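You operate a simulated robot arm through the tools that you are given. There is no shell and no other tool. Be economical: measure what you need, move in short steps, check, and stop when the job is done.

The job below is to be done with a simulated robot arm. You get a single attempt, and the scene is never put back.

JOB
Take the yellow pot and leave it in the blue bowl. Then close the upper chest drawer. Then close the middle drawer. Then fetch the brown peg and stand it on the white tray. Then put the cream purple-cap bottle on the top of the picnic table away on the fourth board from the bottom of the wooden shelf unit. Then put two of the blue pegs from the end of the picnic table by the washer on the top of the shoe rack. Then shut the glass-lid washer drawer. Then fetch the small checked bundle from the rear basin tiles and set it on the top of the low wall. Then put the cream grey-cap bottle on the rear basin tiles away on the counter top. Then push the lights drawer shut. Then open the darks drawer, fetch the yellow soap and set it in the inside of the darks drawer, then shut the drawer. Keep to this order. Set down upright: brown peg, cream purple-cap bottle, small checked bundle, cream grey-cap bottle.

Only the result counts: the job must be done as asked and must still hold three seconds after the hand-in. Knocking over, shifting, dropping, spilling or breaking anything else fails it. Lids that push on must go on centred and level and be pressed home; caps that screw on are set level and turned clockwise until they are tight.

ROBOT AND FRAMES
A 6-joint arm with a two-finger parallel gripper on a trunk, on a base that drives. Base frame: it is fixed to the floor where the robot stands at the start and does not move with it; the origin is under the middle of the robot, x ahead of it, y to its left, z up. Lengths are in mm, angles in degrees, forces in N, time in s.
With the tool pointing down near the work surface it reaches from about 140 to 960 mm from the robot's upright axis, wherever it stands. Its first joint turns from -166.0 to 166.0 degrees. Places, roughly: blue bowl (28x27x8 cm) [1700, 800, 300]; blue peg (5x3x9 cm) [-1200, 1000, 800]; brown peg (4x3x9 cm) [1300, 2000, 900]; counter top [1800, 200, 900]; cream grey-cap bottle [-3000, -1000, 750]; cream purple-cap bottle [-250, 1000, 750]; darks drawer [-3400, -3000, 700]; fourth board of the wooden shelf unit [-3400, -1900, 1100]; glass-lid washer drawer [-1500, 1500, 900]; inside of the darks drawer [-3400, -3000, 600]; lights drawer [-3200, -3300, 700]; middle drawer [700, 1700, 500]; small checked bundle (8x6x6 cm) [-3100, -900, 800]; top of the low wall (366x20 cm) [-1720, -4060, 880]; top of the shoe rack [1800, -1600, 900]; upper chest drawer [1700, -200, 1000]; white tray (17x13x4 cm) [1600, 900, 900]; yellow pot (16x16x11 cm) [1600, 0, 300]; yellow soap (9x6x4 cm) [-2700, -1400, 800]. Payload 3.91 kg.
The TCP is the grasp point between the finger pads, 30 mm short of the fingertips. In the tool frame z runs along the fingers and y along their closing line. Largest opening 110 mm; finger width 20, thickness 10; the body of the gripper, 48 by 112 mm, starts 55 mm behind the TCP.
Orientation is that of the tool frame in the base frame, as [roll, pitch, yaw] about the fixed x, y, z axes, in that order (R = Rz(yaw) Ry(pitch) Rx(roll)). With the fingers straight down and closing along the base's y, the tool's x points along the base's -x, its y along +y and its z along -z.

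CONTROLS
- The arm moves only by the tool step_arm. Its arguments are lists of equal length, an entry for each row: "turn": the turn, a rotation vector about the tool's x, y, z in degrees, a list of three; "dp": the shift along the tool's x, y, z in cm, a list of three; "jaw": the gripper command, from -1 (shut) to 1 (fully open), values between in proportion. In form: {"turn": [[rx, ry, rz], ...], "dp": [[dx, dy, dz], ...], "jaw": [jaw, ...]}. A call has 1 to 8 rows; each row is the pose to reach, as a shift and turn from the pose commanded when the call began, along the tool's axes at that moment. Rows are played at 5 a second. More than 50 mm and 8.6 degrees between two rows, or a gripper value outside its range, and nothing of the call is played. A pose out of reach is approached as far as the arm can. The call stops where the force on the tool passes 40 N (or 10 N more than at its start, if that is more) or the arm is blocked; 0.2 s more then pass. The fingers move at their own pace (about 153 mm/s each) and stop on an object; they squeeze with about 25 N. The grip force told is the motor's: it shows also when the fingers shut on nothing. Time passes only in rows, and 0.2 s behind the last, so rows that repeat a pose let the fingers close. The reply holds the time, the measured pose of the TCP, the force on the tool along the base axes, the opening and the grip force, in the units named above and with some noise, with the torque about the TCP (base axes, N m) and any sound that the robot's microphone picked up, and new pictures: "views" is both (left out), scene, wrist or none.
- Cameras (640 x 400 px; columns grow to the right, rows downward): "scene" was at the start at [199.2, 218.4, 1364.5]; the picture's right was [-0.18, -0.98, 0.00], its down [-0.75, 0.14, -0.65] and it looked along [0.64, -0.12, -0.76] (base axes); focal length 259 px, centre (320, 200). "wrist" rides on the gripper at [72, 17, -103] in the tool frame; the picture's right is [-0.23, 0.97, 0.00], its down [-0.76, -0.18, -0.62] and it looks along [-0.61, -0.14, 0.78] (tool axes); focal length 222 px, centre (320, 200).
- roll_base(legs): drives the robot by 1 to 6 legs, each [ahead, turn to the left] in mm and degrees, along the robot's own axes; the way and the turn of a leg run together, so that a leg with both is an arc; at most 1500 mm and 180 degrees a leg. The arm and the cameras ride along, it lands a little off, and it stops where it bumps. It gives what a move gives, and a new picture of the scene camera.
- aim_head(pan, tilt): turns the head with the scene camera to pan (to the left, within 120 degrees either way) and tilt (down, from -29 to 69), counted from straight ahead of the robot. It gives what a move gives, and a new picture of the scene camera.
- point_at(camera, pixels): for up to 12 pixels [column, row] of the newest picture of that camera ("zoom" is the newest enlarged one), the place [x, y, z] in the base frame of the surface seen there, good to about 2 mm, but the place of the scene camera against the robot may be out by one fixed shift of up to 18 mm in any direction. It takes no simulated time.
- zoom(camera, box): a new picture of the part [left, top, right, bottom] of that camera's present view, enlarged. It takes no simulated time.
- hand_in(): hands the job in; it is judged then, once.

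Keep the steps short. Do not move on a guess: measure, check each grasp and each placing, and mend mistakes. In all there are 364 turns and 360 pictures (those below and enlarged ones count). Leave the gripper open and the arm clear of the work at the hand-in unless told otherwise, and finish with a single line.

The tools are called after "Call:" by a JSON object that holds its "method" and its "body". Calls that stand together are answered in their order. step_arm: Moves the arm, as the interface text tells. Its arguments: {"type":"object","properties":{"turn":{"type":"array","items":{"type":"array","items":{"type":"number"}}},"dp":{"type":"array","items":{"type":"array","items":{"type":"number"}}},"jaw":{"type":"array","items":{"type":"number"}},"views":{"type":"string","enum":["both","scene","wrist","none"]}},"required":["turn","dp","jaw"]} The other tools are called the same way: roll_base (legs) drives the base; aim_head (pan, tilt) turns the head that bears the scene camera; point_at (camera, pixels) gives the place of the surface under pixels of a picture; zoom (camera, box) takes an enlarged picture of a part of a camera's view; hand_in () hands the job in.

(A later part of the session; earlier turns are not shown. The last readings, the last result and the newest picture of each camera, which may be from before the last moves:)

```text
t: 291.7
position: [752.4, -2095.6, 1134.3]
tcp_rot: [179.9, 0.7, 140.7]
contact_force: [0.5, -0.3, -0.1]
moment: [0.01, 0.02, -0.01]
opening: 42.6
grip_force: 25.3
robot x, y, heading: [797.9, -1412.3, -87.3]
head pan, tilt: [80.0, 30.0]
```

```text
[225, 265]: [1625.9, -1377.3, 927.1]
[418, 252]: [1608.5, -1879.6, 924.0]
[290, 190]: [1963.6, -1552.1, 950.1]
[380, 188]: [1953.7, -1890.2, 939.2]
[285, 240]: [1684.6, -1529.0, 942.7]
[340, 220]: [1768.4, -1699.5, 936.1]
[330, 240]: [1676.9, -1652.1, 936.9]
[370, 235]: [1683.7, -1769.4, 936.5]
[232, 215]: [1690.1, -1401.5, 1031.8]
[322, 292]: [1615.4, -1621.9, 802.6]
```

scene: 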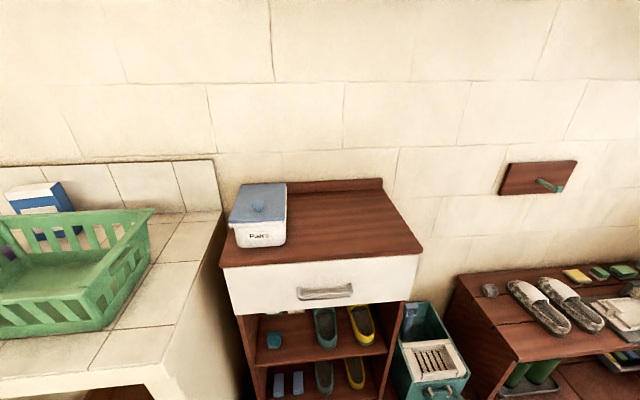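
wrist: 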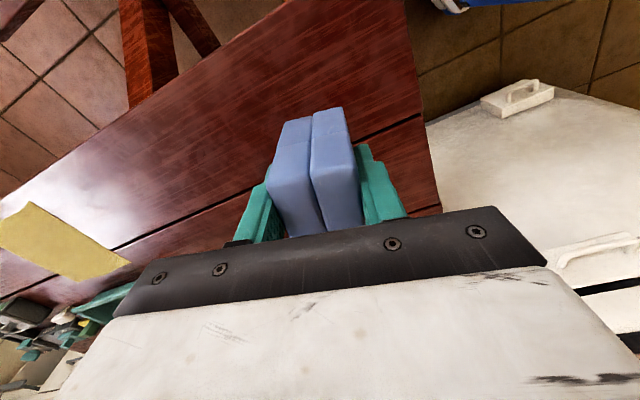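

Top z≈919, x 1610–1960, y -1880…-1377. Target for the pegs: (1730,-1710). I turn left 70° and drive 150 mm closer.

Call:
{"method": "roll_base", "body": {"legs": [[0, 70], [150, 0]]}}

Call:
{"method": "aim_head", "body": {"pan": 5, "tilt": 35}}

Call:
{"method": "step_arm", "body": {"turn": [[0, 0, 0]], "dp": [[0, 0, 0]], "jaw": [-1], "views": "wrist"}}

```text
t: 294.5
position: [1333.6, -1830.6, 1134.5]
tcp_rot: [179.9, 0.8, -163.3]
contact_force: [-0.7, 0.2, -0.8]
moment: [-0.04, 0.02, 0.02]
opening: 42.9
grip_force: 25.3
robot x, y, heading: [813.7, -1382.2, -29.5]
head pan, tilt: [80.0, 30.0]
stopped in leg 1: the robot was blocked; the commanded pose is now the measured one
```

scene: 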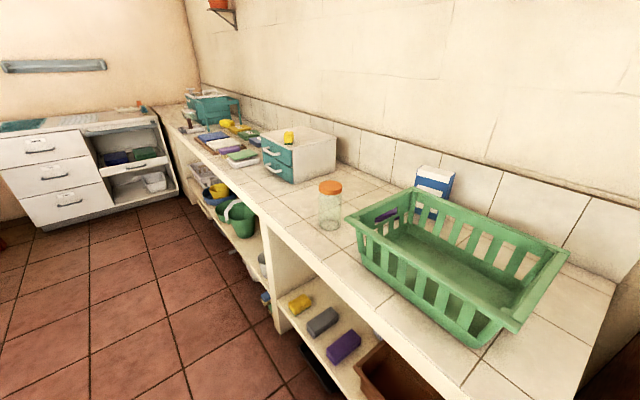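

```text
t: 295.9
position: [1334.3, -1831.1, 1135.1]
tcp_rot: [179.9, 0.7, -163.3]
contact_force: [0.3, -0.1, -0.5]
moment: [-0.02, -0.02, 0.02]
opening: 42.8
grip_force: 25.0
robot x, y, heading: [816.6, -1382.9, -29.6]
head pan, tilt: [5.0, 35.0]
```

scene: 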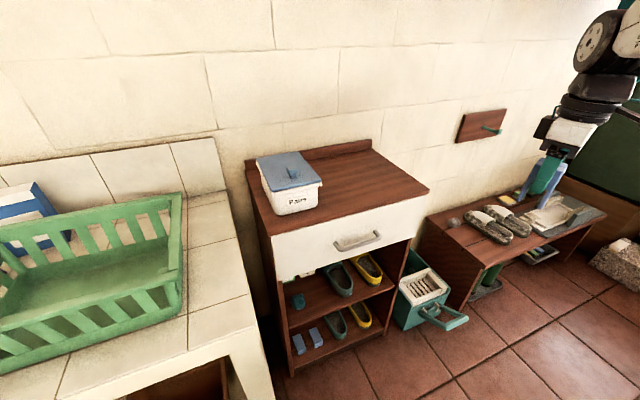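

```text
t: 296.3
position: [1333.7, -1831.0, 1135.9]
tcp_rot: [179.9, 0.7, -163.3]
contact_force: [0.5, -0.4, -0.3]
moment: [0.02, -0.01, -0.01]
opening: 42.7
grip_force: 25.0
robot x, y, heading: [813.7, -1379.2, -29.6]
head pan, tilt: [5.0, 35.0]
```

wrist: 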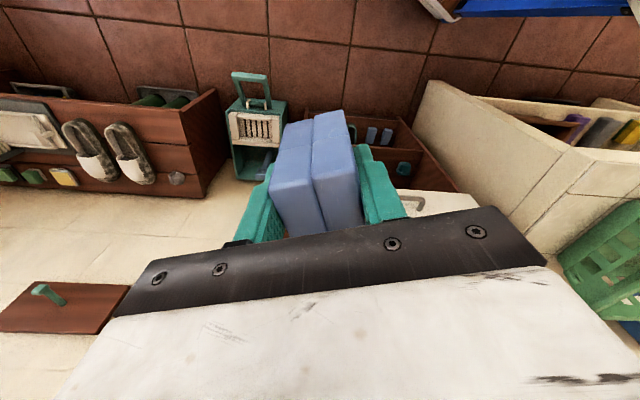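

The turn was blocked: my rear reached the clothes rail's end (x≈390). I drive forward 200 mm away from it before turning further.

Call:
{"method": "roll_base", "body": {"legs": [[200, 0], [0, 12]]}}

Call:
{"method": "aim_head", "body": {"pan": -115, "tilt": 20}}

```text
t: 298.7
position: [1594.4, -1809.9, 1135.1]
tcp_rot: [179.8, 0.6, -151.1]
contact_force: [0.1, -0.4, -0.4]
moment: [0.0, 0.0, 0.06]
opening: 42.7
grip_force: 25.4
robot x, y, heading: [992.8, -1479.4, -17.3]
head pan, tilt: [5.0, 35.0]
```

scene: 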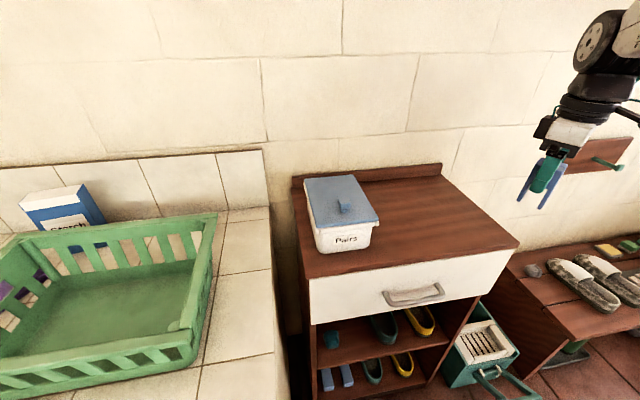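

```text
t: 300.7
position: [1593.3, -1810.4, 1134.8]
tcp_rot: [180.0, 0.8, -151.1]
contact_force: [-0.3, -0.1, -0.1]
moment: [0.01, -0.01, 0.02]
opening: 42.7
grip_force: 25.8
robot x, y, heading: [992.8, -1480.4, -17.2]
head pan, tilt: [-115.0, 20.0]
```

scene: 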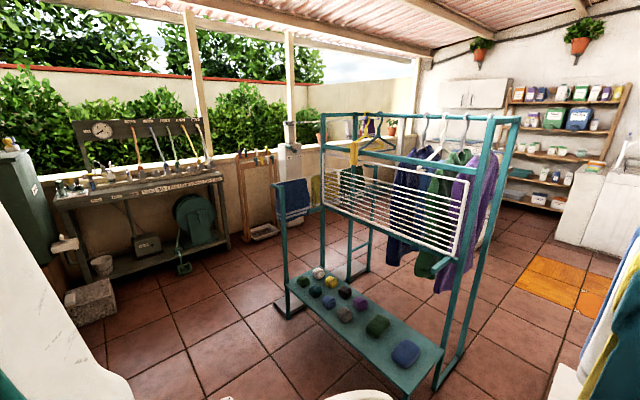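

There's also a teal rail with small items. I check both positions.

Call:
{"method": "point_at", "body": {"camera": "scene", "pixels": [[405, 375], [440, 380], [290, 300], [515, 120], [325, 120], [318, 272], [345, 315], [405, 353], [560, 385], [600, 330]]}}

Call:
{"method": "aim_head", "body": {"pan": -120, "tilt": 40}}

```text
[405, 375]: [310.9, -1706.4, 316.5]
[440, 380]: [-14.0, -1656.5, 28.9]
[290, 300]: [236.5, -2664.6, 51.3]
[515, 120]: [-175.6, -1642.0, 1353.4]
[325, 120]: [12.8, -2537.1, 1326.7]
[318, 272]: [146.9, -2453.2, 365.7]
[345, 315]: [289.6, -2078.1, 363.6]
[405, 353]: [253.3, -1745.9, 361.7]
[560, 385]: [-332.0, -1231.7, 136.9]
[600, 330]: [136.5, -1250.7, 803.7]
```

```text
t: 301.5
position: [1593.0, -1809.3, 1133.9]
tcp_rot: [-180.0, 0.7, -151.1]
contact_force: [0.0, 0.1, -0.6]
moment: [0.0, -0.01, -0.02]
opening: 42.7
grip_force: 25.1
robot x, y, heading: [992.9, -1482.7, -17.2]
head pan, tilt: [-120.0, 40.0]
```

scene: 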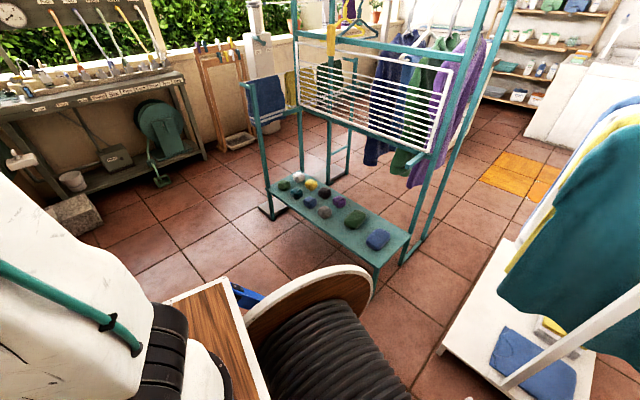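

Call:
{"method": "point_at", "body": {"camera": "scene", "pixels": [[443, 345], [520, 262], [560, 390], [510, 380], [590, 370], [480, 330], [380, 285], [400, 262]]}}

```text
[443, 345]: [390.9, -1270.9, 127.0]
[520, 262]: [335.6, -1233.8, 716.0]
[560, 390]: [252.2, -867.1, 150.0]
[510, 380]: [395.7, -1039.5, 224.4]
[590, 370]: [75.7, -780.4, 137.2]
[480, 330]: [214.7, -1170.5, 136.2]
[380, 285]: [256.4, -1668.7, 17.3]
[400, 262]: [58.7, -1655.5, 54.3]
```

Rails appear in place. Now the pegs: I move over (1730,-1710) and lower to about z 1010.

Call:
{"method": "step_arm", "body": {"turn": [[0, 0, 0], [0, 0, 0], [0, 0, 0], [0, 0, 0], [0, 0, 0], [0, 0, 0], [0, 0, 0]], "dp": [[-4.2, 0.5, 0], [-8.4, 1.05, 0], [-12.6, 1.6, 0], [-16.8, 2.1, 0], [-16.8, 2.1, 4.5], [-16.8, 2.1, 9], [-16.8, 2.1, 12.4]], "jaw": [-1, -1, -1, -1, -1, -1, -1], "views": "wrist"}}

Call:
{"method": "aim_head", "body": {"pan": -5, "tilt": 35}}

Call:
{"method": "point_at", "body": {"camera": "wrist", "pixels": [[230, 120], [420, 120], [320, 60], [450, 170], [200, 180]]}}

```text
t: 303.1
position: [1729.4, -1708.9, 1013.9]
tcp_rot: [179.9, 0.8, -151.0]
contact_force: [0.7, 0.3, -0.2]
moment: [-0.01, -0.01, -0.05]
opening: 42.9
grip_force: 24.7
robot x, y, heading: [993.5, -1480.9, -17.1]
head pan, tilt: [-120.0, 40.0]
```

wrist: 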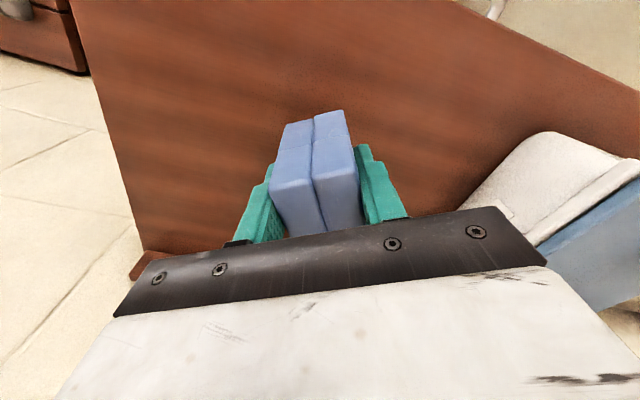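

```text
t: 305.1
position: [1730.3, -1709.7, 1014.6]
tcp_rot: [179.9, 0.7, -151.1]
contact_force: [-1.3, 0.4, -0.3]
moment: [0.02, 0.01, 0.0]
opening: 42.6
grip_force: 24.6
robot x, y, heading: [993.4, -1475.5, -17.5]
head pan, tilt: [-5.0, 35.0]
```

scene: 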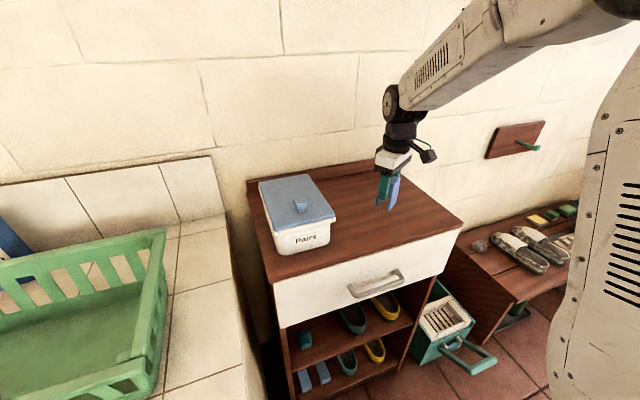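

```text
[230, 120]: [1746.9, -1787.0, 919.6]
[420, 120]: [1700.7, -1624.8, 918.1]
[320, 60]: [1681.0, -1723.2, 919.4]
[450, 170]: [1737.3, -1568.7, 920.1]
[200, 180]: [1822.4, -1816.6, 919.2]
```

Top z=919.3; contact expected at TCP z≈982. I lower.

Call:
{"method": "step_arm", "body": {"turn": [[0, 0, 0], [0, 0, 0], [0, 0, 0], [0, 0, 0], [0, 0, 0]], "dp": [[0, 0, 1.5], [0, 0, 2.6], [0, 0, 2.9], [0, 0, 3.2], [0, 0, 3.4]], "jaw": [-1, -1, -1, -1, -1], "views": "none"}}

Call:
{"method": "zoom", "body": {"camera": "scene", "box": [330, 130, 470, 250]}}

```text
t: 306.3
position: [1731.8, -1709.3, 980.7]
tcp_rot: [180.0, 0.9, -151.0]
contact_force: [-0.7, 0.5, 17.4]
moment: [0.01, -0.04, -0.01]
opening: 44.0
grip_force: 24.5
robot x, y, heading: [988.2, -1479.9, -17.2]
head pan, tilt: [-5.0, 35.0]
```

```text
3.33 times, centred on (400, 190) of scene
```

zoom: 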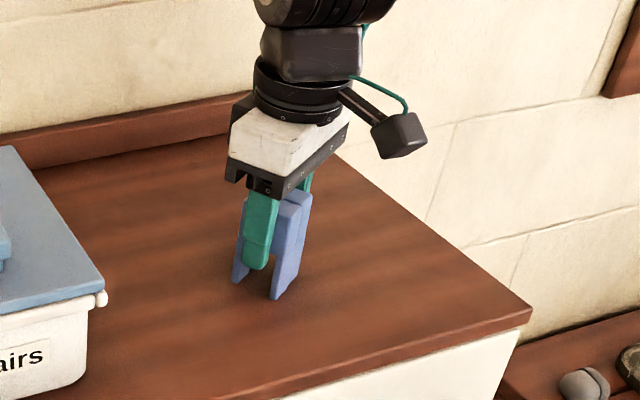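

Contact (17 N). I open slowly to ~75 mm, then rise.

Call:
{"method": "step_arm", "body": {"turn": [[0, 0, 0], [0, 0, 0], [0, 0, 0], [0, 0, 0], [0, 0, 0], [0, 0, 0]], "dp": [[0, 0, -0.15], [0, 0, -0.15], [0, 0, -0.15], [0, 0, -0.15], [0, 0, -4], [0, 0, -8.5]], "jaw": [-0.15, 0, 0.2, 0.4, 0.4, 0.4], "views": "wrist"}}

Call:
{"method": "zoom", "body": {"camera": "scene", "box": [330, 130, 470, 250]}}

```text
t: 307.7
position: [1729.2, -1710.8, 1065.0]
tcp_rot: [179.9, 0.7, -151.0]
contact_force: [0.6, 0.2, -0.6]
moment: [0.01, 0.03, -0.01]
opening: 77.1
grip_force: 0.0
robot x, y, heading: [992.9, -1480.4, -17.0]
head pan, tilt: [-5.0, 35.0]
```

wrist: 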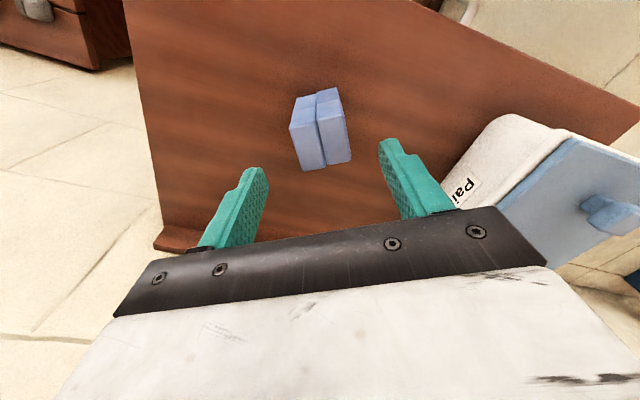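

```text
3.33 times, centred on (400, 190) of scene
```

zoom: 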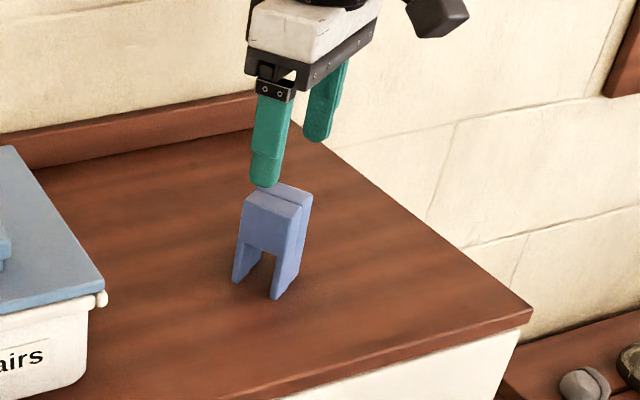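

Both pegs stand on the shoe rack. Next the washer drawer. I raise and retract the arm and begin driving back.

Call:
{"method": "step_arm", "body": {"turn": [[0, 0, 7.6], [0, 0, 15.2], [0, 0, 22.8], [0, 0, 30.4], [0, 0, 38], [0, 0, 46]], "dp": [[0, 0, -4.5], [2.3, 2.4, -8], [4.6, 4.9, -11], [7, 7.3, -14], [9.4, 9.8, -17], [11.7, 12.3, -20]], "jaw": [0, -0.5, -1, -1, -1, -1], "views": "none"}}

Call:
{"method": "roll_base", "body": {"legs": [[0, 107], [1340, 0], [0, 90], [1300, 0]]}}

```text
t: 309.1
position: [1565.2, -1659.9, 1263.3]
tcp_rot: [179.4, 0.2, 162.8]
contact_force: [0.9, 0.1, 0.5]
moment: [0.02, 0.03, 0.0]
opening: 0.0
grip_force: 24.3
robot x, y, heading: [989.4, -1475.5, -17.2]
head pan, tilt: [-5.0, 35.0]
```

```text
t: 330.2
position: [-916.6, -149.1, 1264.3]
tcp_rot: [179.4, 0.4, 1.1]
contact_force: [0.0, 0.6, 0.6]
moment: [0.0, -0.02, -0.02]
opening: 0.2
grip_force: 25.4
robot x, y, heading: [-318.6, -143.4, -178.8]
head pan, tilt: [-5.0, 35.0]
```

scene: 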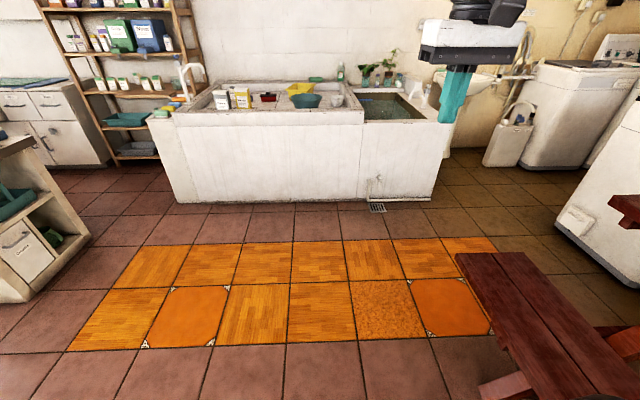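

Call:
{"method": "roll_base", "body": {"legs": [[1430, 0], [0, -91.2], [850, 0]]}}

Call:
{"method": "aim_head", "body": {"pan": -5, "tilt": 35}}

```text
t: 345.4
position: [-1753.6, 1268.7, 1263.6]
tcp_rot: [179.4, 0.4, -90.5]
contact_force: [-0.6, 0.1, -0.6]
moment: [-0.02, -0.04, 0.02]
opening: 0.3
grip_force: 25.0
robot x, y, heading: [-1762.7, 665.9, 89.6]
head pan, tilt: [-5.0, 35.0]
```

scene: 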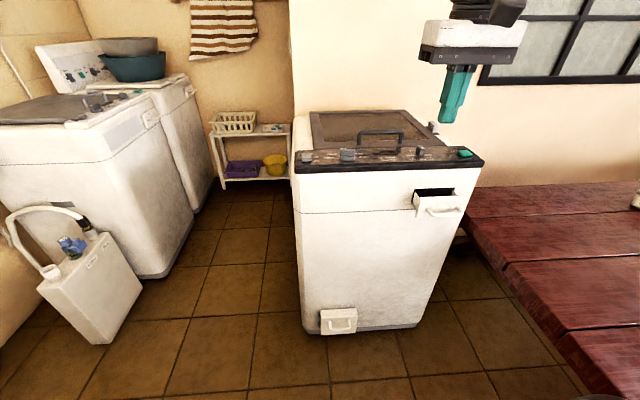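

```text
t: 346.0
position: [-1754.6, 1267.8, 1263.8]
tcp_rot: [179.4, 0.4, -90.6]
contact_force: [0.1, -0.3, 0.3]
moment: [0.04, 0.0, 0.03]
opening: 0.2
grip_force: 24.9
robot x, y, heading: [-1761.6, 665.8, 89.5]
head pan, tilt: [-5.0, 35.0]
```

scene: 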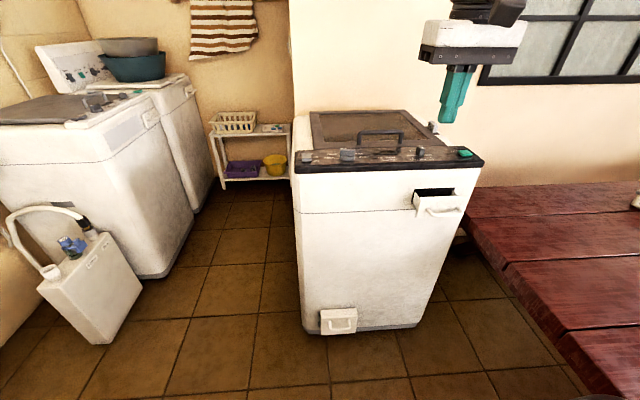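

Call:
{"method": "zoom", "body": {"camera": "scene", "box": [390, 150, 500, 240]}}

Call:
{"method": "point_at", "body": {"camera": "scene", "pixels": [[418, 200], [465, 200], [440, 208], [440, 213], [425, 192], [450, 192], [410, 220], [470, 220], [380, 190], [478, 180], [470, 260]]}}

```text
4.44 times, centred on (445, 195) of scene
```

zoom: 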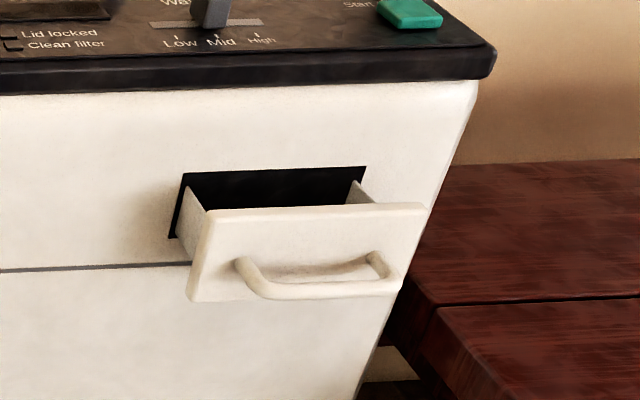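

```text
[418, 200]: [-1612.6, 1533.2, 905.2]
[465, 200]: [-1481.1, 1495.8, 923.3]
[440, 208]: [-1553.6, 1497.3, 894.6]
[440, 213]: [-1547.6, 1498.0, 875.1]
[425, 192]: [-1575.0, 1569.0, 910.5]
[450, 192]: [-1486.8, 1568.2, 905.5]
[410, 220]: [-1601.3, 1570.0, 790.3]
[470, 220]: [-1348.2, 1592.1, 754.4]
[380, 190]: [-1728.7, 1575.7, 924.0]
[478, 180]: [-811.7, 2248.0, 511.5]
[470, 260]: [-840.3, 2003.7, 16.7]
```

Drawer front: y≈1497, x -1612…-1480, true z ≈ 843–906; washer front y≈1570. I bring the closed fingers down, tilted 60° forward, before it.

Call:
{"method": "step_arm", "body": {"turn": [[0, -7.5, 0], [0, -15, 0], [0, -22.5, 0], [0, -30, 0], [0, -37.5, 0], [0, -45, 0], [0, -52.5, 0], [0, -60, 0]], "dp": [[-1.5, -2.1, 3.6], [-3, -4.1, 7.2], [-4.6, -6.2, 10.8], [-6.1, -8.2, 14.3], [-7.7, -10.3, 18], [-9.2, -12.4, 21.5], [-10.8, -14.4, 25.1], [-12.3, -16.5, 28.7]], "jaw": [-1, -1, -1, -1, -1, -1, -1, -1], "views": "wrist"}}

Call:
{"method": "point_at", "body": {"camera": "wrist", "pixels": [[320, 100], [250, 100], [400, 100], [320, 60], [300, 130], [380, 60]]}}

```text
t: 347.8
position: [-1597.1, 1389.7, 975.9]
tcp_rot: [178.9, 60.1, -90.1]
contact_force: [2.9, 0.3, 1.6]
moment: [-0.07, 0.11, 0.14]
opening: 0.1
grip_force: 25.1
robot x, y, heading: [-1762.4, 668.2, 89.2]
head pan, tilt: [-5.0, 35.0]
```

wrist: 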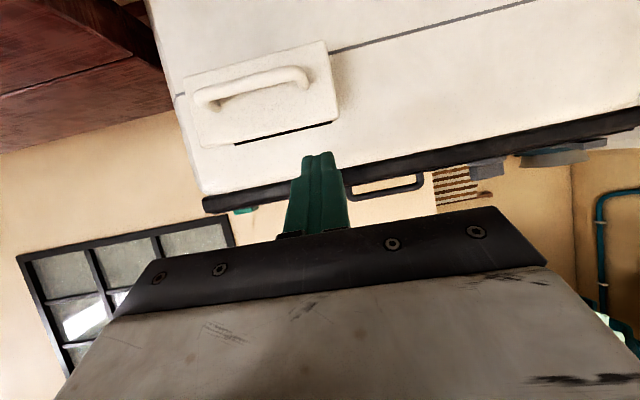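

```text
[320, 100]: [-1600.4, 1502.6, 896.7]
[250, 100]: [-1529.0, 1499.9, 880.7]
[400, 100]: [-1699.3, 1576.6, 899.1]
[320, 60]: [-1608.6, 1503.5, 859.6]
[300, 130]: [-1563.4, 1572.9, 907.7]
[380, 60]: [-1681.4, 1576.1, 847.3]
```

Call:
{"method": "step_arm", "body": {"turn": [[0, 0, 0], [0, 0, 0], [0, 0, 0]], "dp": [[1.4, -1.7, 2.35], [2.8, -3.4, 4.7], [4.25, -5.1, 7.06]], "jaw": [-1, -1, -1], "views": "wrist"}}

Call:
{"method": "point_at", "body": {"camera": "wrist", "pixels": [[250, 130], [380, 100], [320, 130], [320, 60], [280, 60], [240, 160], [380, 140]]}}

```text
t: 348.6
position: [-1539.4, 1431.6, 904.3]
tcp_rot: [178.8, 60.4, -91.6]
contact_force: [0.3, 0.1, 0.9]
moment: [0.02, 0.0, 0.02]
opening: 0.0
grip_force: 24.6
robot x, y, heading: [-1766.9, 665.2, 89.6]
head pan, tilt: [-5.0, 35.0]
```

wrist: 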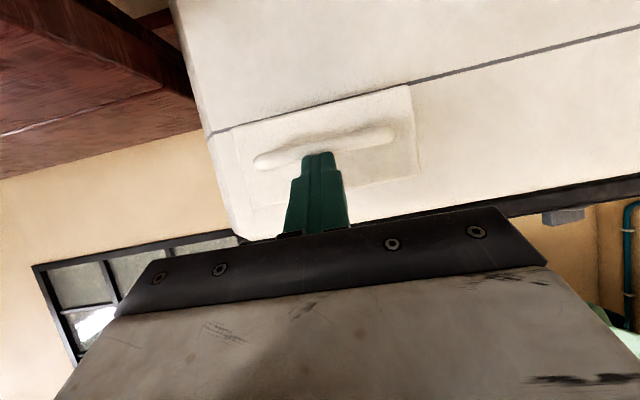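

```text
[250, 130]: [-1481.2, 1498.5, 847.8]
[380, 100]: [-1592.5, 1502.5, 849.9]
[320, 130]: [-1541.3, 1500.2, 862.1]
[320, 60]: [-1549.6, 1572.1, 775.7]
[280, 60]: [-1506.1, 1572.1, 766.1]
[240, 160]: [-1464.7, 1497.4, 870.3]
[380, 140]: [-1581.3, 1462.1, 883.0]
```

The handle is at z≈882. I zoom to see the drawer front's upper edge.

Call:
{"method": "zoom", "body": {"camera": "wrist", "box": [200, 60, 460, 240]}}

Call:
{"method": "point_at", "body": {"camera": "zoom", "pixels": [[130, 335], [420, 260], [470, 240], [400, 180], [180, 230], [440, 270], [110, 355]]}}

```text
2.22 times, centred on (330, 150) of wrist
```

zoom: 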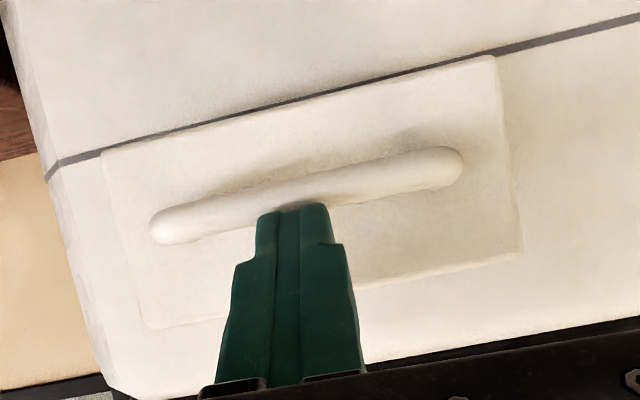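

```text
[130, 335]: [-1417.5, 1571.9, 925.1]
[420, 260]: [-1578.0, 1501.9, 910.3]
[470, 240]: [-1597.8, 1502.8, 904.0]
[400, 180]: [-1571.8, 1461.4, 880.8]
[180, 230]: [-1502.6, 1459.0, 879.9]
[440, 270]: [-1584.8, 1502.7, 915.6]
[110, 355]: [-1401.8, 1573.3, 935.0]
```

The front reaches z≈916; I raise 13 mm to push just above the handle and push in.

Call:
{"method": "step_arm", "body": {"turn": [[0, 0, 0], [0, 0, 0], [0, 0, 0], [0, 0, 0], [0, 0, 0], [0, 0, 0]], "dp": [[-1.13, 0, -0.65], [-3.12, 0, 2.82], [-4.37, 0, 4.99], [-5.61, 0, 7.15], [-6.61, 0, 8.89], [-7.6, 0, 10.62]], "jaw": [-1, -1, -1, -1, -1, -1], "views": "wrist"}}

Call:
{"method": "point_at", "body": {"camera": "wrist", "pixels": [[250, 170], [380, 150], [450, 60], [240, 130], [320, 80], [420, 130]]}}

```text
t: 349.8
position: [-1537.9, 1526.0, 914.8]
tcp_rot: [178.7, 60.1, -91.8]
contact_force: [-2.6, -26.2, 8.4]
moment: [0.12, 0.03, 0.06]
opening: 0.0
grip_force: 24.8
robot x, y, heading: [-1761.7, 664.8, 89.4]
head pan, tilt: [-5.0, 35.0]
stopped in row 5: the force on the tool passed its limit at 66 N (the readings are from after the stop); the commanded pose is now the measured one
```

wrist: 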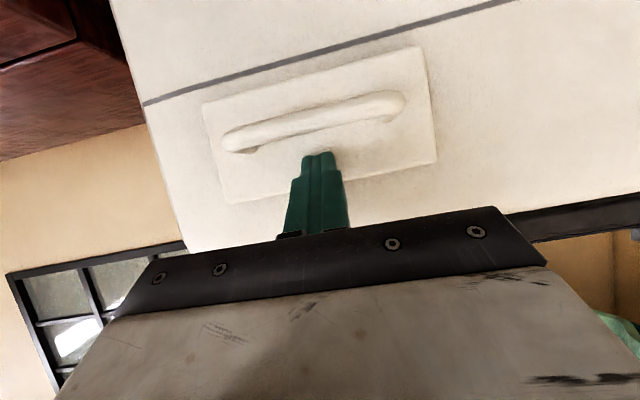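

```text
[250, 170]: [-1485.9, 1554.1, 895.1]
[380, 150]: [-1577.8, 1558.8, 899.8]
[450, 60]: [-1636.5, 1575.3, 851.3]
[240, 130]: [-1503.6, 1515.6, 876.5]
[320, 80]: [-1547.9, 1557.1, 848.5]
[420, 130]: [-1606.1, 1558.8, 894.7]
```

It stopped hard with the front at y≈1556 (panel thickness ~16 on the 1573 body). I retract and inspect.

Call:
{"method": "step_arm", "body": {"turn": [[0, 0, 0], [0, 0, 0], [0, 0, 0]], "dp": [[1.9, 0, -3.4], [3, 0, -8], [1, 0, -12.5]], "jaw": [-1, -1, -1], "views": "none"}}

Call:
{"method": "zoom", "body": {"camera": "scene", "box": [390, 150, 500, 240]}}

```text
t: 350.6
position: [-1540.3, 1415.5, 970.4]
tcp_rot: [178.6, 60.0, -91.7]
contact_force: [-0.2, -0.4, 0.0]
moment: [0.01, 0.03, 0.03]
opening: 0.0
grip_force: 25.7
robot x, y, heading: [-1767.8, 666.5, 89.5]
head pan, tilt: [-5.0, 35.0]
```

```text
4.44 times, centred on (445, 195) of scene
```

zoom: 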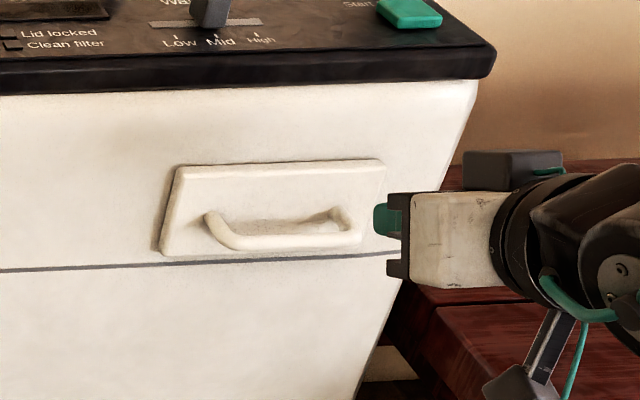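

The washer drawer is shut. Next the checked bundle on the basin tiles. I raise the arm and drive to the basin front.

Call:
{"method": "step_arm", "body": {"turn": [[0, 0, 0], [0, 0, 0], [0, 0, 0], [0, 0, 0], [0, 0, 0], [0, 0, 0]], "dp": [[-2.5, 0, -3.4], [-5, 0, -6.7], [-7.5, 0, -10.1], [-10, 0, -13.5], [-12.4, 0, -16.8], [-14.9, 0, -20.2]], "jaw": [-1, -1, -1, -1, -1, -1], "views": "none"}}

Call:
{"method": "roll_base", "body": {"legs": [[-770, 0], [0, 155.8], [890, 0], [0, -65.3]]}}

Call:
{"method": "aim_head", "body": {"pan": 0, "tilt": 30}}

```text
t: 352.0
position: [-1536.4, 1315.6, 1199.9]
tcp_rot: [178.7, 60.0, -91.7]
contact_force: [-0.4, 0.8, -0.6]
moment: [0.02, 0.01, -0.02]
opening: 0.1
grip_force: 24.7
robot x, y, heading: [-1763.3, 666.8, 89.1]
head pan, tilt: [-5.0, 35.0]
```

```text
t: 366.1
position: [-2553.5, -1295.0, 1200.7]
tcp_rot: [178.8, 60.1, 63.3]
contact_force: [0.4, 0.0, 1.2]
moment: [0.02, 0.02, -0.03]
opening: 0.2
grip_force: 25.1
robot x, y, heading: [-2064.1, -809.0, -116.3]
head pan, tilt: [-5.0, 35.0]
stopped in leg 3: the robot was blocked; the commanded pose is now the measured one
```

scene: 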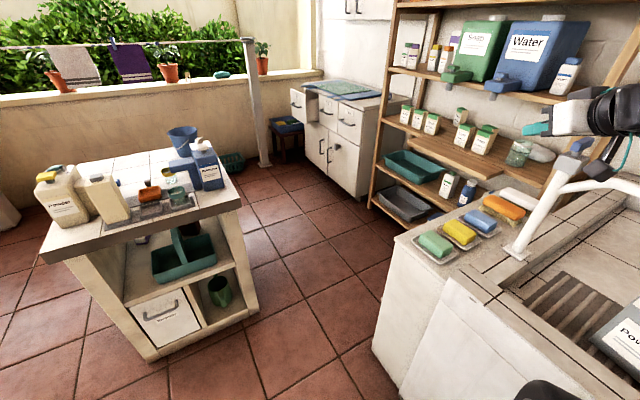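

```text
t: 366.7
position: [-2553.8, -1295.0, 1202.4]
tcp_rot: [178.8, 60.1, 63.4]
contact_force: [-0.2, -0.9, -0.4]
moment: [-0.01, -0.03, 0.02]
opening: 0.3
grip_force: 25.2
robot x, y, heading: [-2068.3, -806.3, -115.8]
head pan, tilt: [0.0, 30.0]
```

scene: 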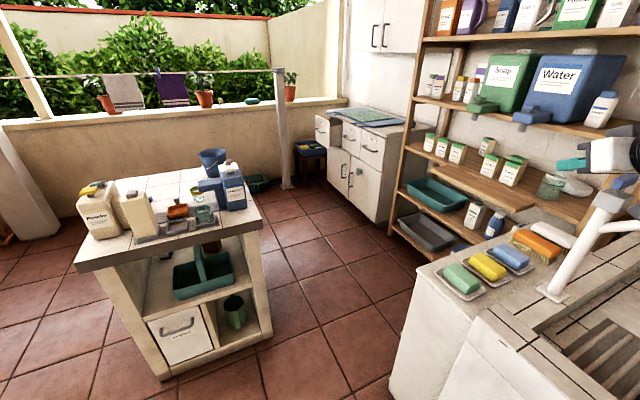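

Blocked by the basin front. I back off 200 mm, shift to y≈-900 further out, and then face the basin.

Call:
{"method": "roll_base", "body": {"legs": [[-200, 0], [0, 26], [280, 0], [0, -90.2], [80, 0]]}}

Call:
{"method": "aim_head", "body": {"pan": 0, "tilt": 30}}

```text
t: 375.8
position: [-2707.2, -679.0, 1201.1]
tcp_rot: [178.8, 60.1, -1.7]
contact_force: [-0.8, 0.0, -0.4]
moment: [0.02, 0.03, 0.02]
opening: 0.1
grip_force: 25.3
robot x, y, heading: [-2059.0, -912.7, 179.1]
head pan, tilt: [0.0, 30.0]
```

scene: 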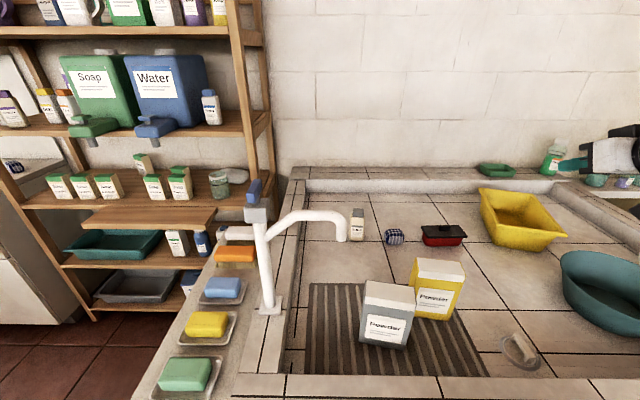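

```text
t: 376.4
position: [-2707.0, -679.8, 1200.5]
tcp_rot: [178.8, 60.1, -1.6]
contact_force: [0.6, 0.4, 0.9]
moment: [-0.03, 0.0, -0.01]
opening: 0.1
grip_force: 24.8
robot x, y, heading: [-2061.7, -914.3, 179.1]
head pan, tilt: [0.0, 30.0]
```

scene: 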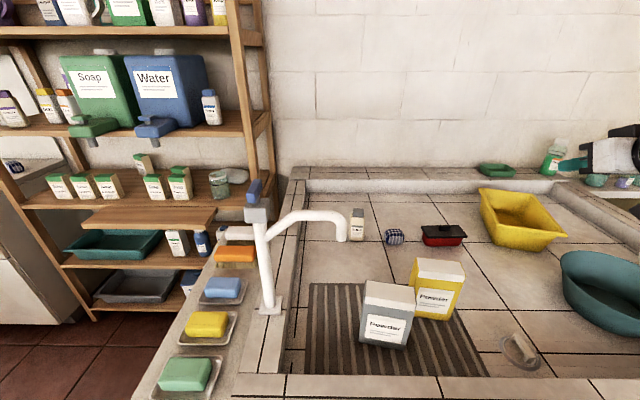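

Bottle at (357,224), checked bundle at (394,237), yellow soap at (207,322). I zoom and measure.

Call:
{"method": "zoom", "body": {"camera": "scene", "box": [320, 180, 480, 280]}}

Call:
{"method": "point_at", "body": {"camera": "scene", "pixels": [[394, 230], [394, 240], [385, 236], [404, 236], [357, 213], [357, 230], [349, 230], [364, 230], [375, 260], [300, 185], [345, 235], [313, 215]]}}

```text
4.00 times, centred on (400, 230) of scene
```

zoom: 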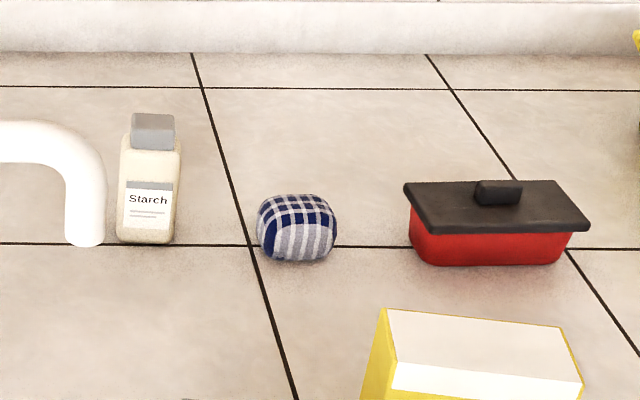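

```text
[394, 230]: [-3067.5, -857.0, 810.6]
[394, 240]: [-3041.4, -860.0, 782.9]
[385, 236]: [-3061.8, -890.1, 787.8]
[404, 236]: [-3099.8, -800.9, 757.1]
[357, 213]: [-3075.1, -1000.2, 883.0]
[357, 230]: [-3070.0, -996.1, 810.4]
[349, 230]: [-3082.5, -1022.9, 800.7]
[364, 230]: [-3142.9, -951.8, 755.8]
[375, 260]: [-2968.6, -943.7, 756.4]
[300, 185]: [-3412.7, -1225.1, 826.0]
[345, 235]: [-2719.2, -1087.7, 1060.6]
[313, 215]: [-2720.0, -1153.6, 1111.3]
```

Call:
{"method": "point_at", "body": {"camera": "scene", "pixels": [[390, 290], [440, 265], [388, 340], [455, 275], [365, 300], [412, 290], [430, 232], [445, 225], [510, 200], [260, 215], [340, 215], [390, 385]]}}

```text
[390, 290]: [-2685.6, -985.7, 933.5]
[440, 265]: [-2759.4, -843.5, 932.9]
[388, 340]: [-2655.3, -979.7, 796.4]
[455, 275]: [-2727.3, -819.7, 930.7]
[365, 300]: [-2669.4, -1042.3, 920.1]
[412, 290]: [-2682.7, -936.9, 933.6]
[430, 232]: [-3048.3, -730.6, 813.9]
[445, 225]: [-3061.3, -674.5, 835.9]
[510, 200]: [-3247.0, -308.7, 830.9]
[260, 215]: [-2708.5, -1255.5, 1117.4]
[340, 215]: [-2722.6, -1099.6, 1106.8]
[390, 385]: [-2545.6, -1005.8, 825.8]
```

Powder boxes' tops are at z≈916, x ≥ -2790; I'll come over them steeply. I reduce the tilt to 35° and move toward the bundle with open jaws.

Call:
{"method": "step_arm", "body": {"turn": [[0, 3.1, 0], [0, 6.2, 0], [0, 9.3, 0], [0, 12.4, 0], [0, 15.5, 0], [0, 18.6, 0], [0, 21.8, 0], [0, 25, 0]], "dp": [[1.36, 1.83, 4.1], [2.7, 3.66, 8.2], [4.1, 5.5, 12.3], [5.4, 7.3, 16.4], [6.8, 9.1, 20.5], [8.2, 11, 24.6], [9.5, 12.8, 28.7], [10.85, 14.6, 32.8]], "jaw": [0, 1, 1, 1, 1, 1, 1, 1]}}

Call:
{"method": "zoom", "body": {"camera": "wrist", "box": [160, 20, 480, 220]}}

```text
t: 378.1
position: [-2937.2, -825.2, 945.6]
tcp_rot: [179.3, 35.1, -0.9]
contact_force: [0.6, 0.1, 0.3]
moment: [-0.02, -0.03, -0.02]
opening: 109.7
grip_force: 0.1
robot x, y, heading: [-2058.4, -914.5, 179.1]
head pan, tilt: [0.0, 30.0]
```

scene: 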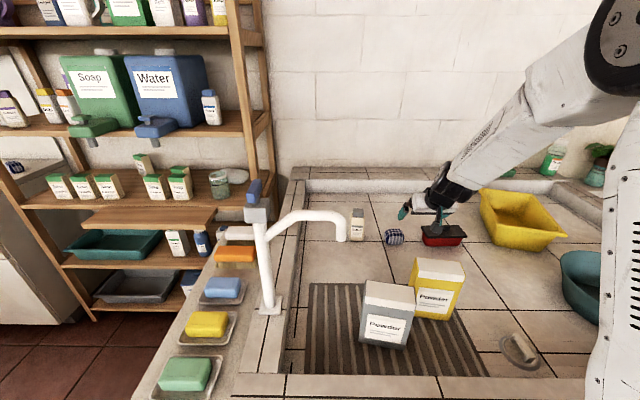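
wrist: 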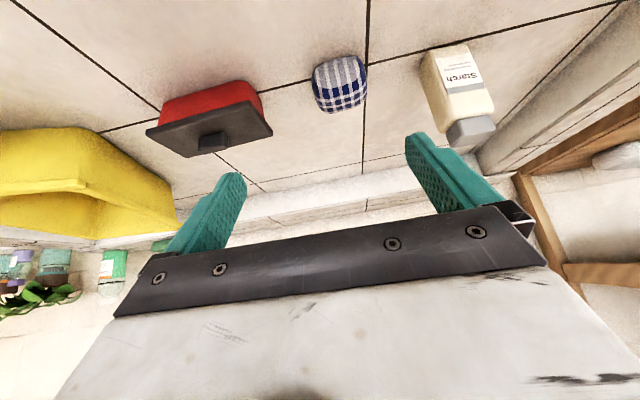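

```text
2.00 times, centred on (320, 120) of wrist
```

zoom: 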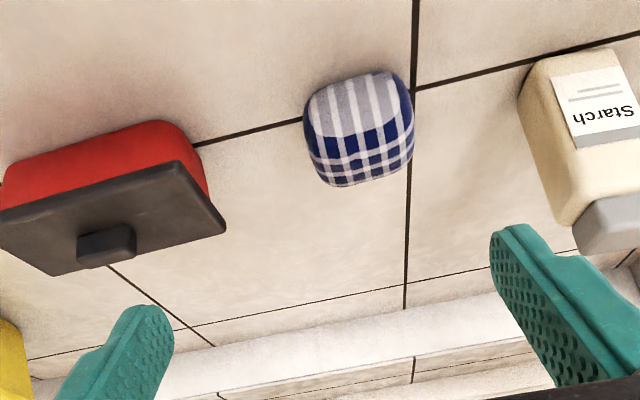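

Call:
{"method": "point_at", "body": {"camera": "zoom", "pixels": [[308, 125], [412, 115], [355, 85], [350, 150], [355, 180], [405, 75], [315, 160], [410, 150], [225, 215], [520, 90], [575, 215], [370, 230]]}}

```text
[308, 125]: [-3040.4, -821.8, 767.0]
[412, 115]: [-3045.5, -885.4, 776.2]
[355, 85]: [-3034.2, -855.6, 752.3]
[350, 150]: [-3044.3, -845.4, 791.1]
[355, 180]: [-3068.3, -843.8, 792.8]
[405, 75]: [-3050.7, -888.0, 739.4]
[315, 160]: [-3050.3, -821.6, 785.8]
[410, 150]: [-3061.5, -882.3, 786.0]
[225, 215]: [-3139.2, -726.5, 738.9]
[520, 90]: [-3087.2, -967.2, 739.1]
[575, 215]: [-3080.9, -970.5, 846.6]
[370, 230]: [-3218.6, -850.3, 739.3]
```

Bundle: y -886…-821, front x≈-3034, top z 793, tile z 739. I advance to TCP (-3062,-853,776).

Call:
{"method": "step_arm", "body": {"turn": [[0, 0, 0], [0, 0, 0], [0, 0, 0], [0, 0, 0], [0, 0, 0]], "dp": [[-0.1, 1.5, 4.2], [-0.2, 2.5, 8.4], [-0.3, 3.0, 12.6], [-0.4, 3.0, 16.8], [-0.45, 3.0, 21.0]], "jaw": [1, 1, 1, 1, 1], "views": "wrist"}}

Call:
{"method": "zoom", "body": {"camera": "scene", "box": [340, 180, 480, 280]}}

```text
t: 379.4
position: [-3063.4, -857.8, 775.9]
tcp_rot: [179.2, 35.2, -1.1]
contact_force: [0.9, -0.8, 0.8]
moment: [0.01, 0.01, 0.03]
opening: 110.2
grip_force: 0.0
robot x, y, heading: [-2059.0, -911.8, 179.2]
head pan, tilt: [0.0, 30.0]
```

wrist: 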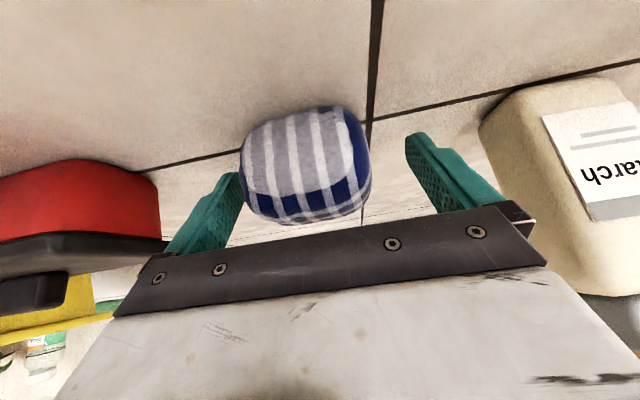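

```text
4.00 times, centred on (410, 230) of scene
```

zoom: 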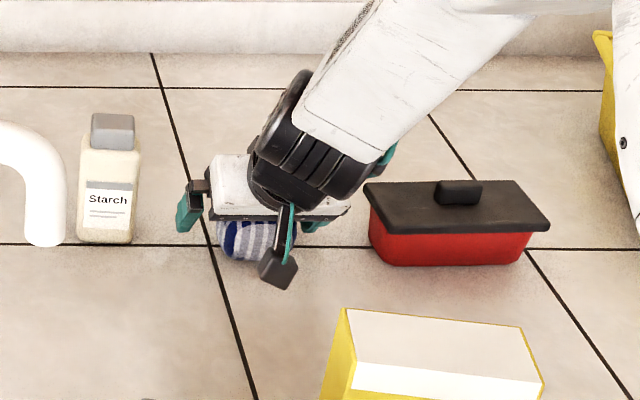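

I shift 4 mm and close on the bundle.

Call:
{"method": "step_arm", "body": {"turn": [[0, 0, 0], [0, 0, 0], [0, 0, 0], [0, 0, 0]], "dp": [[0, -0.4, 0.3], [0, -0.4, 0.3], [0, -0.4, 0.3], [0, -0.4, 0.3]], "jaw": [1, 0.3, -0.3, -1], "views": "wrist"}}

```text
t: 380.4
position: [-3064.3, -853.9, 772.0]
tcp_rot: [179.4, 35.2, -1.0]
contact_force: [-0.4, 0.9, -0.5]
moment: [-0.05, 0.03, -0.01]
opening: 69.7
grip_force: 24.7
robot x, y, heading: [-2060.4, -909.0, 179.0]
head pan, tilt: [0.0, 30.0]
```

wrist: 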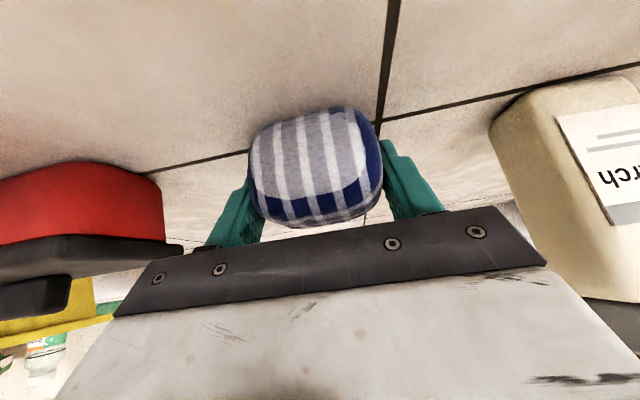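

Gripped at 69.7 mm. I lift 280 mm.

Call:
{"method": "step_arm", "body": {"turn": [[0, 0, 0], [0, 0, 0], [0, 0, 0], [0, 0, 0], [0, 0, 0], [0, 0, 0], [0, 0, 0]], "dp": [[-1.2, 0, -1.6], [-3.5, 0, -4.9], [-6, 0, -8.4], [-8.5, 0, -12], [-11, 0, -15.5], [-13.5, 0, -19], [-16.1, 0, -22.9]], "jaw": [-1, -1, -1, -1, -1, -1, -1]}}

```text
t: 381.9
position: [-3063.2, -849.6, 1053.1]
tcp_rot: [179.2, 35.1, -1.0]
contact_force: [-1.2, -0.1, -2.1]
moment: [-0.01, 0.03, -0.01]
opening: 69.6
grip_force: 25.1
robot x, y, heading: [-2057.6, -912.0, 179.1]
head pan, tilt: [0.0, 30.0]
```

scene: 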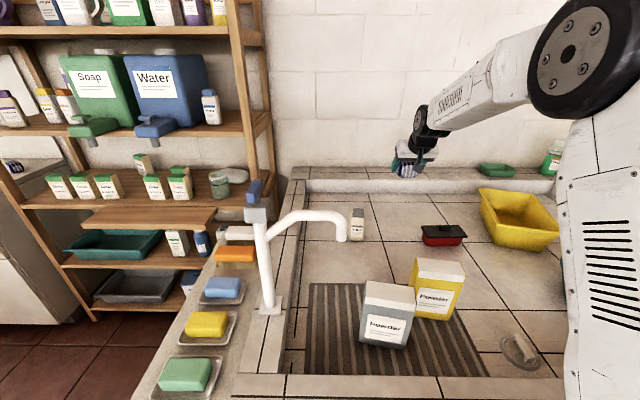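
wrist: 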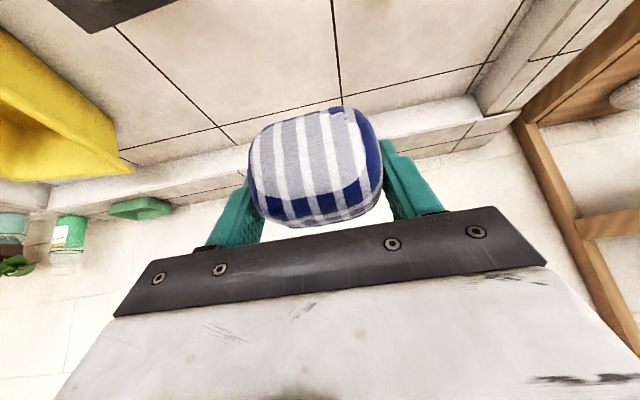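

Held. I back the base 450 mm, pull the arm in, and head south past the island.

Call:
{"method": "roll_base", "body": {"legs": [[-450, 0]]}}

Call:
{"method": "step_arm", "body": {"turn": [[0, 0, 0], [0, 0, 0], [0, 0, 0], [0, 0, 0], [0, 0, 0], [0, 0, 0]], "dp": [[2.45, 0, -3.76], [4.9, 0, -7.5], [7.35, 0, -11.3], [9.8, 0, -15], [12.2, 0, -18.8], [14.7, 0, -22.5]], "jaw": [-1, -1, -1, -1, -1, -1], "views": "none"}}

Call:
{"method": "roll_base", "body": {"legs": [[0, 68], [1100, 0], [0, 22], [300, 0]]}}

Call:
{"method": "aim_head", "body": {"pan": -10, "tilt": 20}}

```text
t: 384.6
position: [-2618.9, -854.7, 1052.5]
tcp_rot: [179.2, 35.2, -1.2]
contact_force: [0.7, -0.6, -2.4]
moment: [0.01, -0.04, -0.02]
opening: 69.3
grip_force: 25.2
robot x, y, heading: [-1620.8, -919.9, 178.8]
head pan, tilt: [0.0, 30.0]
```

scene: 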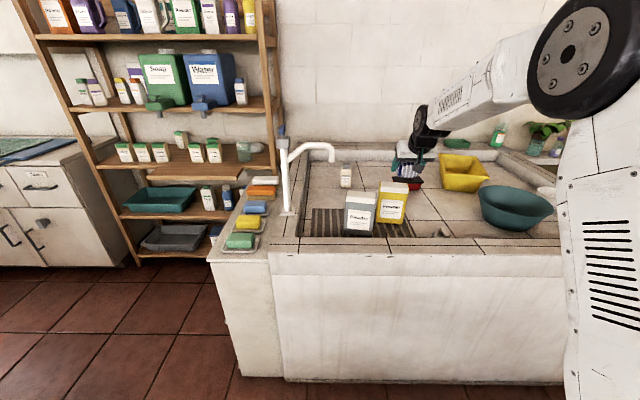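

```text
t: 386.0
position: [-2369.1, -854.4, 1154.2]
tcp_rot: [179.3, 35.1, -1.1]
contact_force: [-0.3, -0.2, -3.1]
moment: [0.01, -0.01, 0.02]
opening: 69.5
grip_force: 25.2
robot x, y, heading: [-1613.0, -921.6, 179.0]
head pan, tilt: [0.0, 30.0]
```

```text
t: 392.8
position: [-2194.5, -2273.4, 1152.0]
tcp_rot: [179.2, 34.8, 69.7]
contact_force: [0.2, -0.1, -2.0]
moment: [-0.02, 0.0, -0.01]
opening: 69.4
grip_force: 25.2
robot x, y, heading: [-1884.7, -1583.1, -109.4]
head pan, tilt: [0.0, 30.0]
stopped in leg 2: the robot was blocked; the commanded pose is now the measured one
```

scene: 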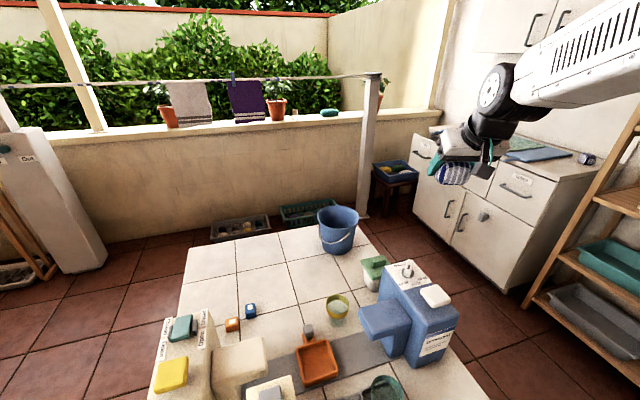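

```text
t: 393.6
position: [-2194.7, -2273.6, 1152.8]
tcp_rot: [179.3, 34.9, 69.7]
contact_force: [-0.2, -0.5, -1.7]
moment: [-0.02, 0.0, 0.0]
opening: 69.6
grip_force: 24.4
robot x, y, heading: [-1885.8, -1580.2, -109.6]
head pan, tilt: [-10.0, 20.0]
```

scene: 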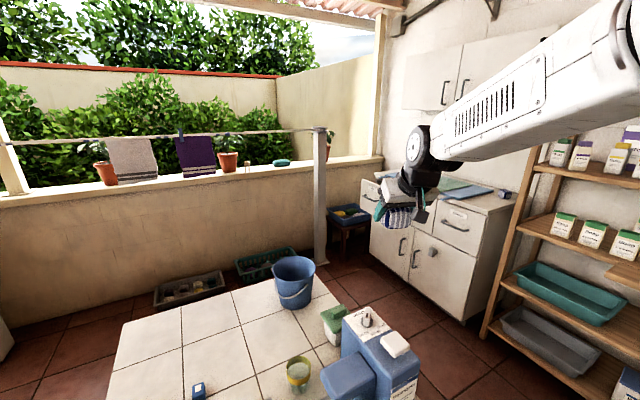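

My turn was wrong by direction and met the island's front edge lightly; the things on it still stand. I back off and take the way east of the island.

Call:
{"method": "roll_base", "body": {"legs": [[-450, 0], [0, 62.6], [1150, 0]]}}

Call:
{"method": "aim_head", "body": {"pan": -50, "tilt": 25}}

```text
t: 394.9
position: [-2158.1, -2152.9, 1172.9]
tcp_rot: [179.6, 38.3, 67.7]
contact_force: [2.9, 6.6, 2.7]
moment: [-0.21, 0.06, -0.01]
opening: 69.2
grip_force: 25.2
robot x, y, heading: [-1846.2, -1542.9, -112.0]
head pan, tilt: [-10.0, 20.0]
stopped in leg 1: the robot was blocked; the commanded pose is now the measured one
```

scene: 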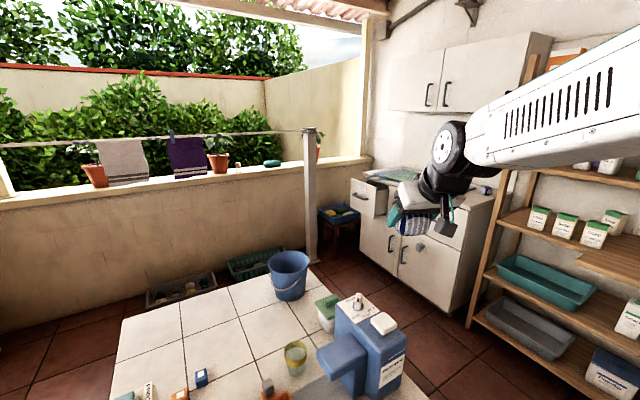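

```text
t: 395.9
position: [-2161.5, -2163.9, 1165.5]
tcp_rot: [179.6, 37.5, 67.8]
contact_force: [-0.2, -0.2, -2.2]
moment: [-0.03, -0.01, 0.03]
opening: 69.0
grip_force: 24.7
robot x, y, heading: [-1847.4, -1546.1, -112.1]
head pan, tilt: [-50.0, 25.0]
```

scene: 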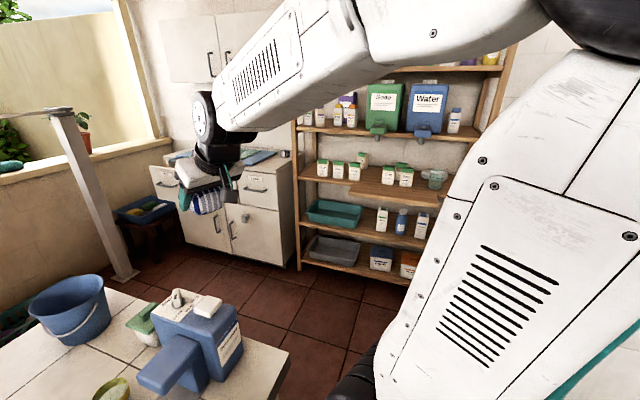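

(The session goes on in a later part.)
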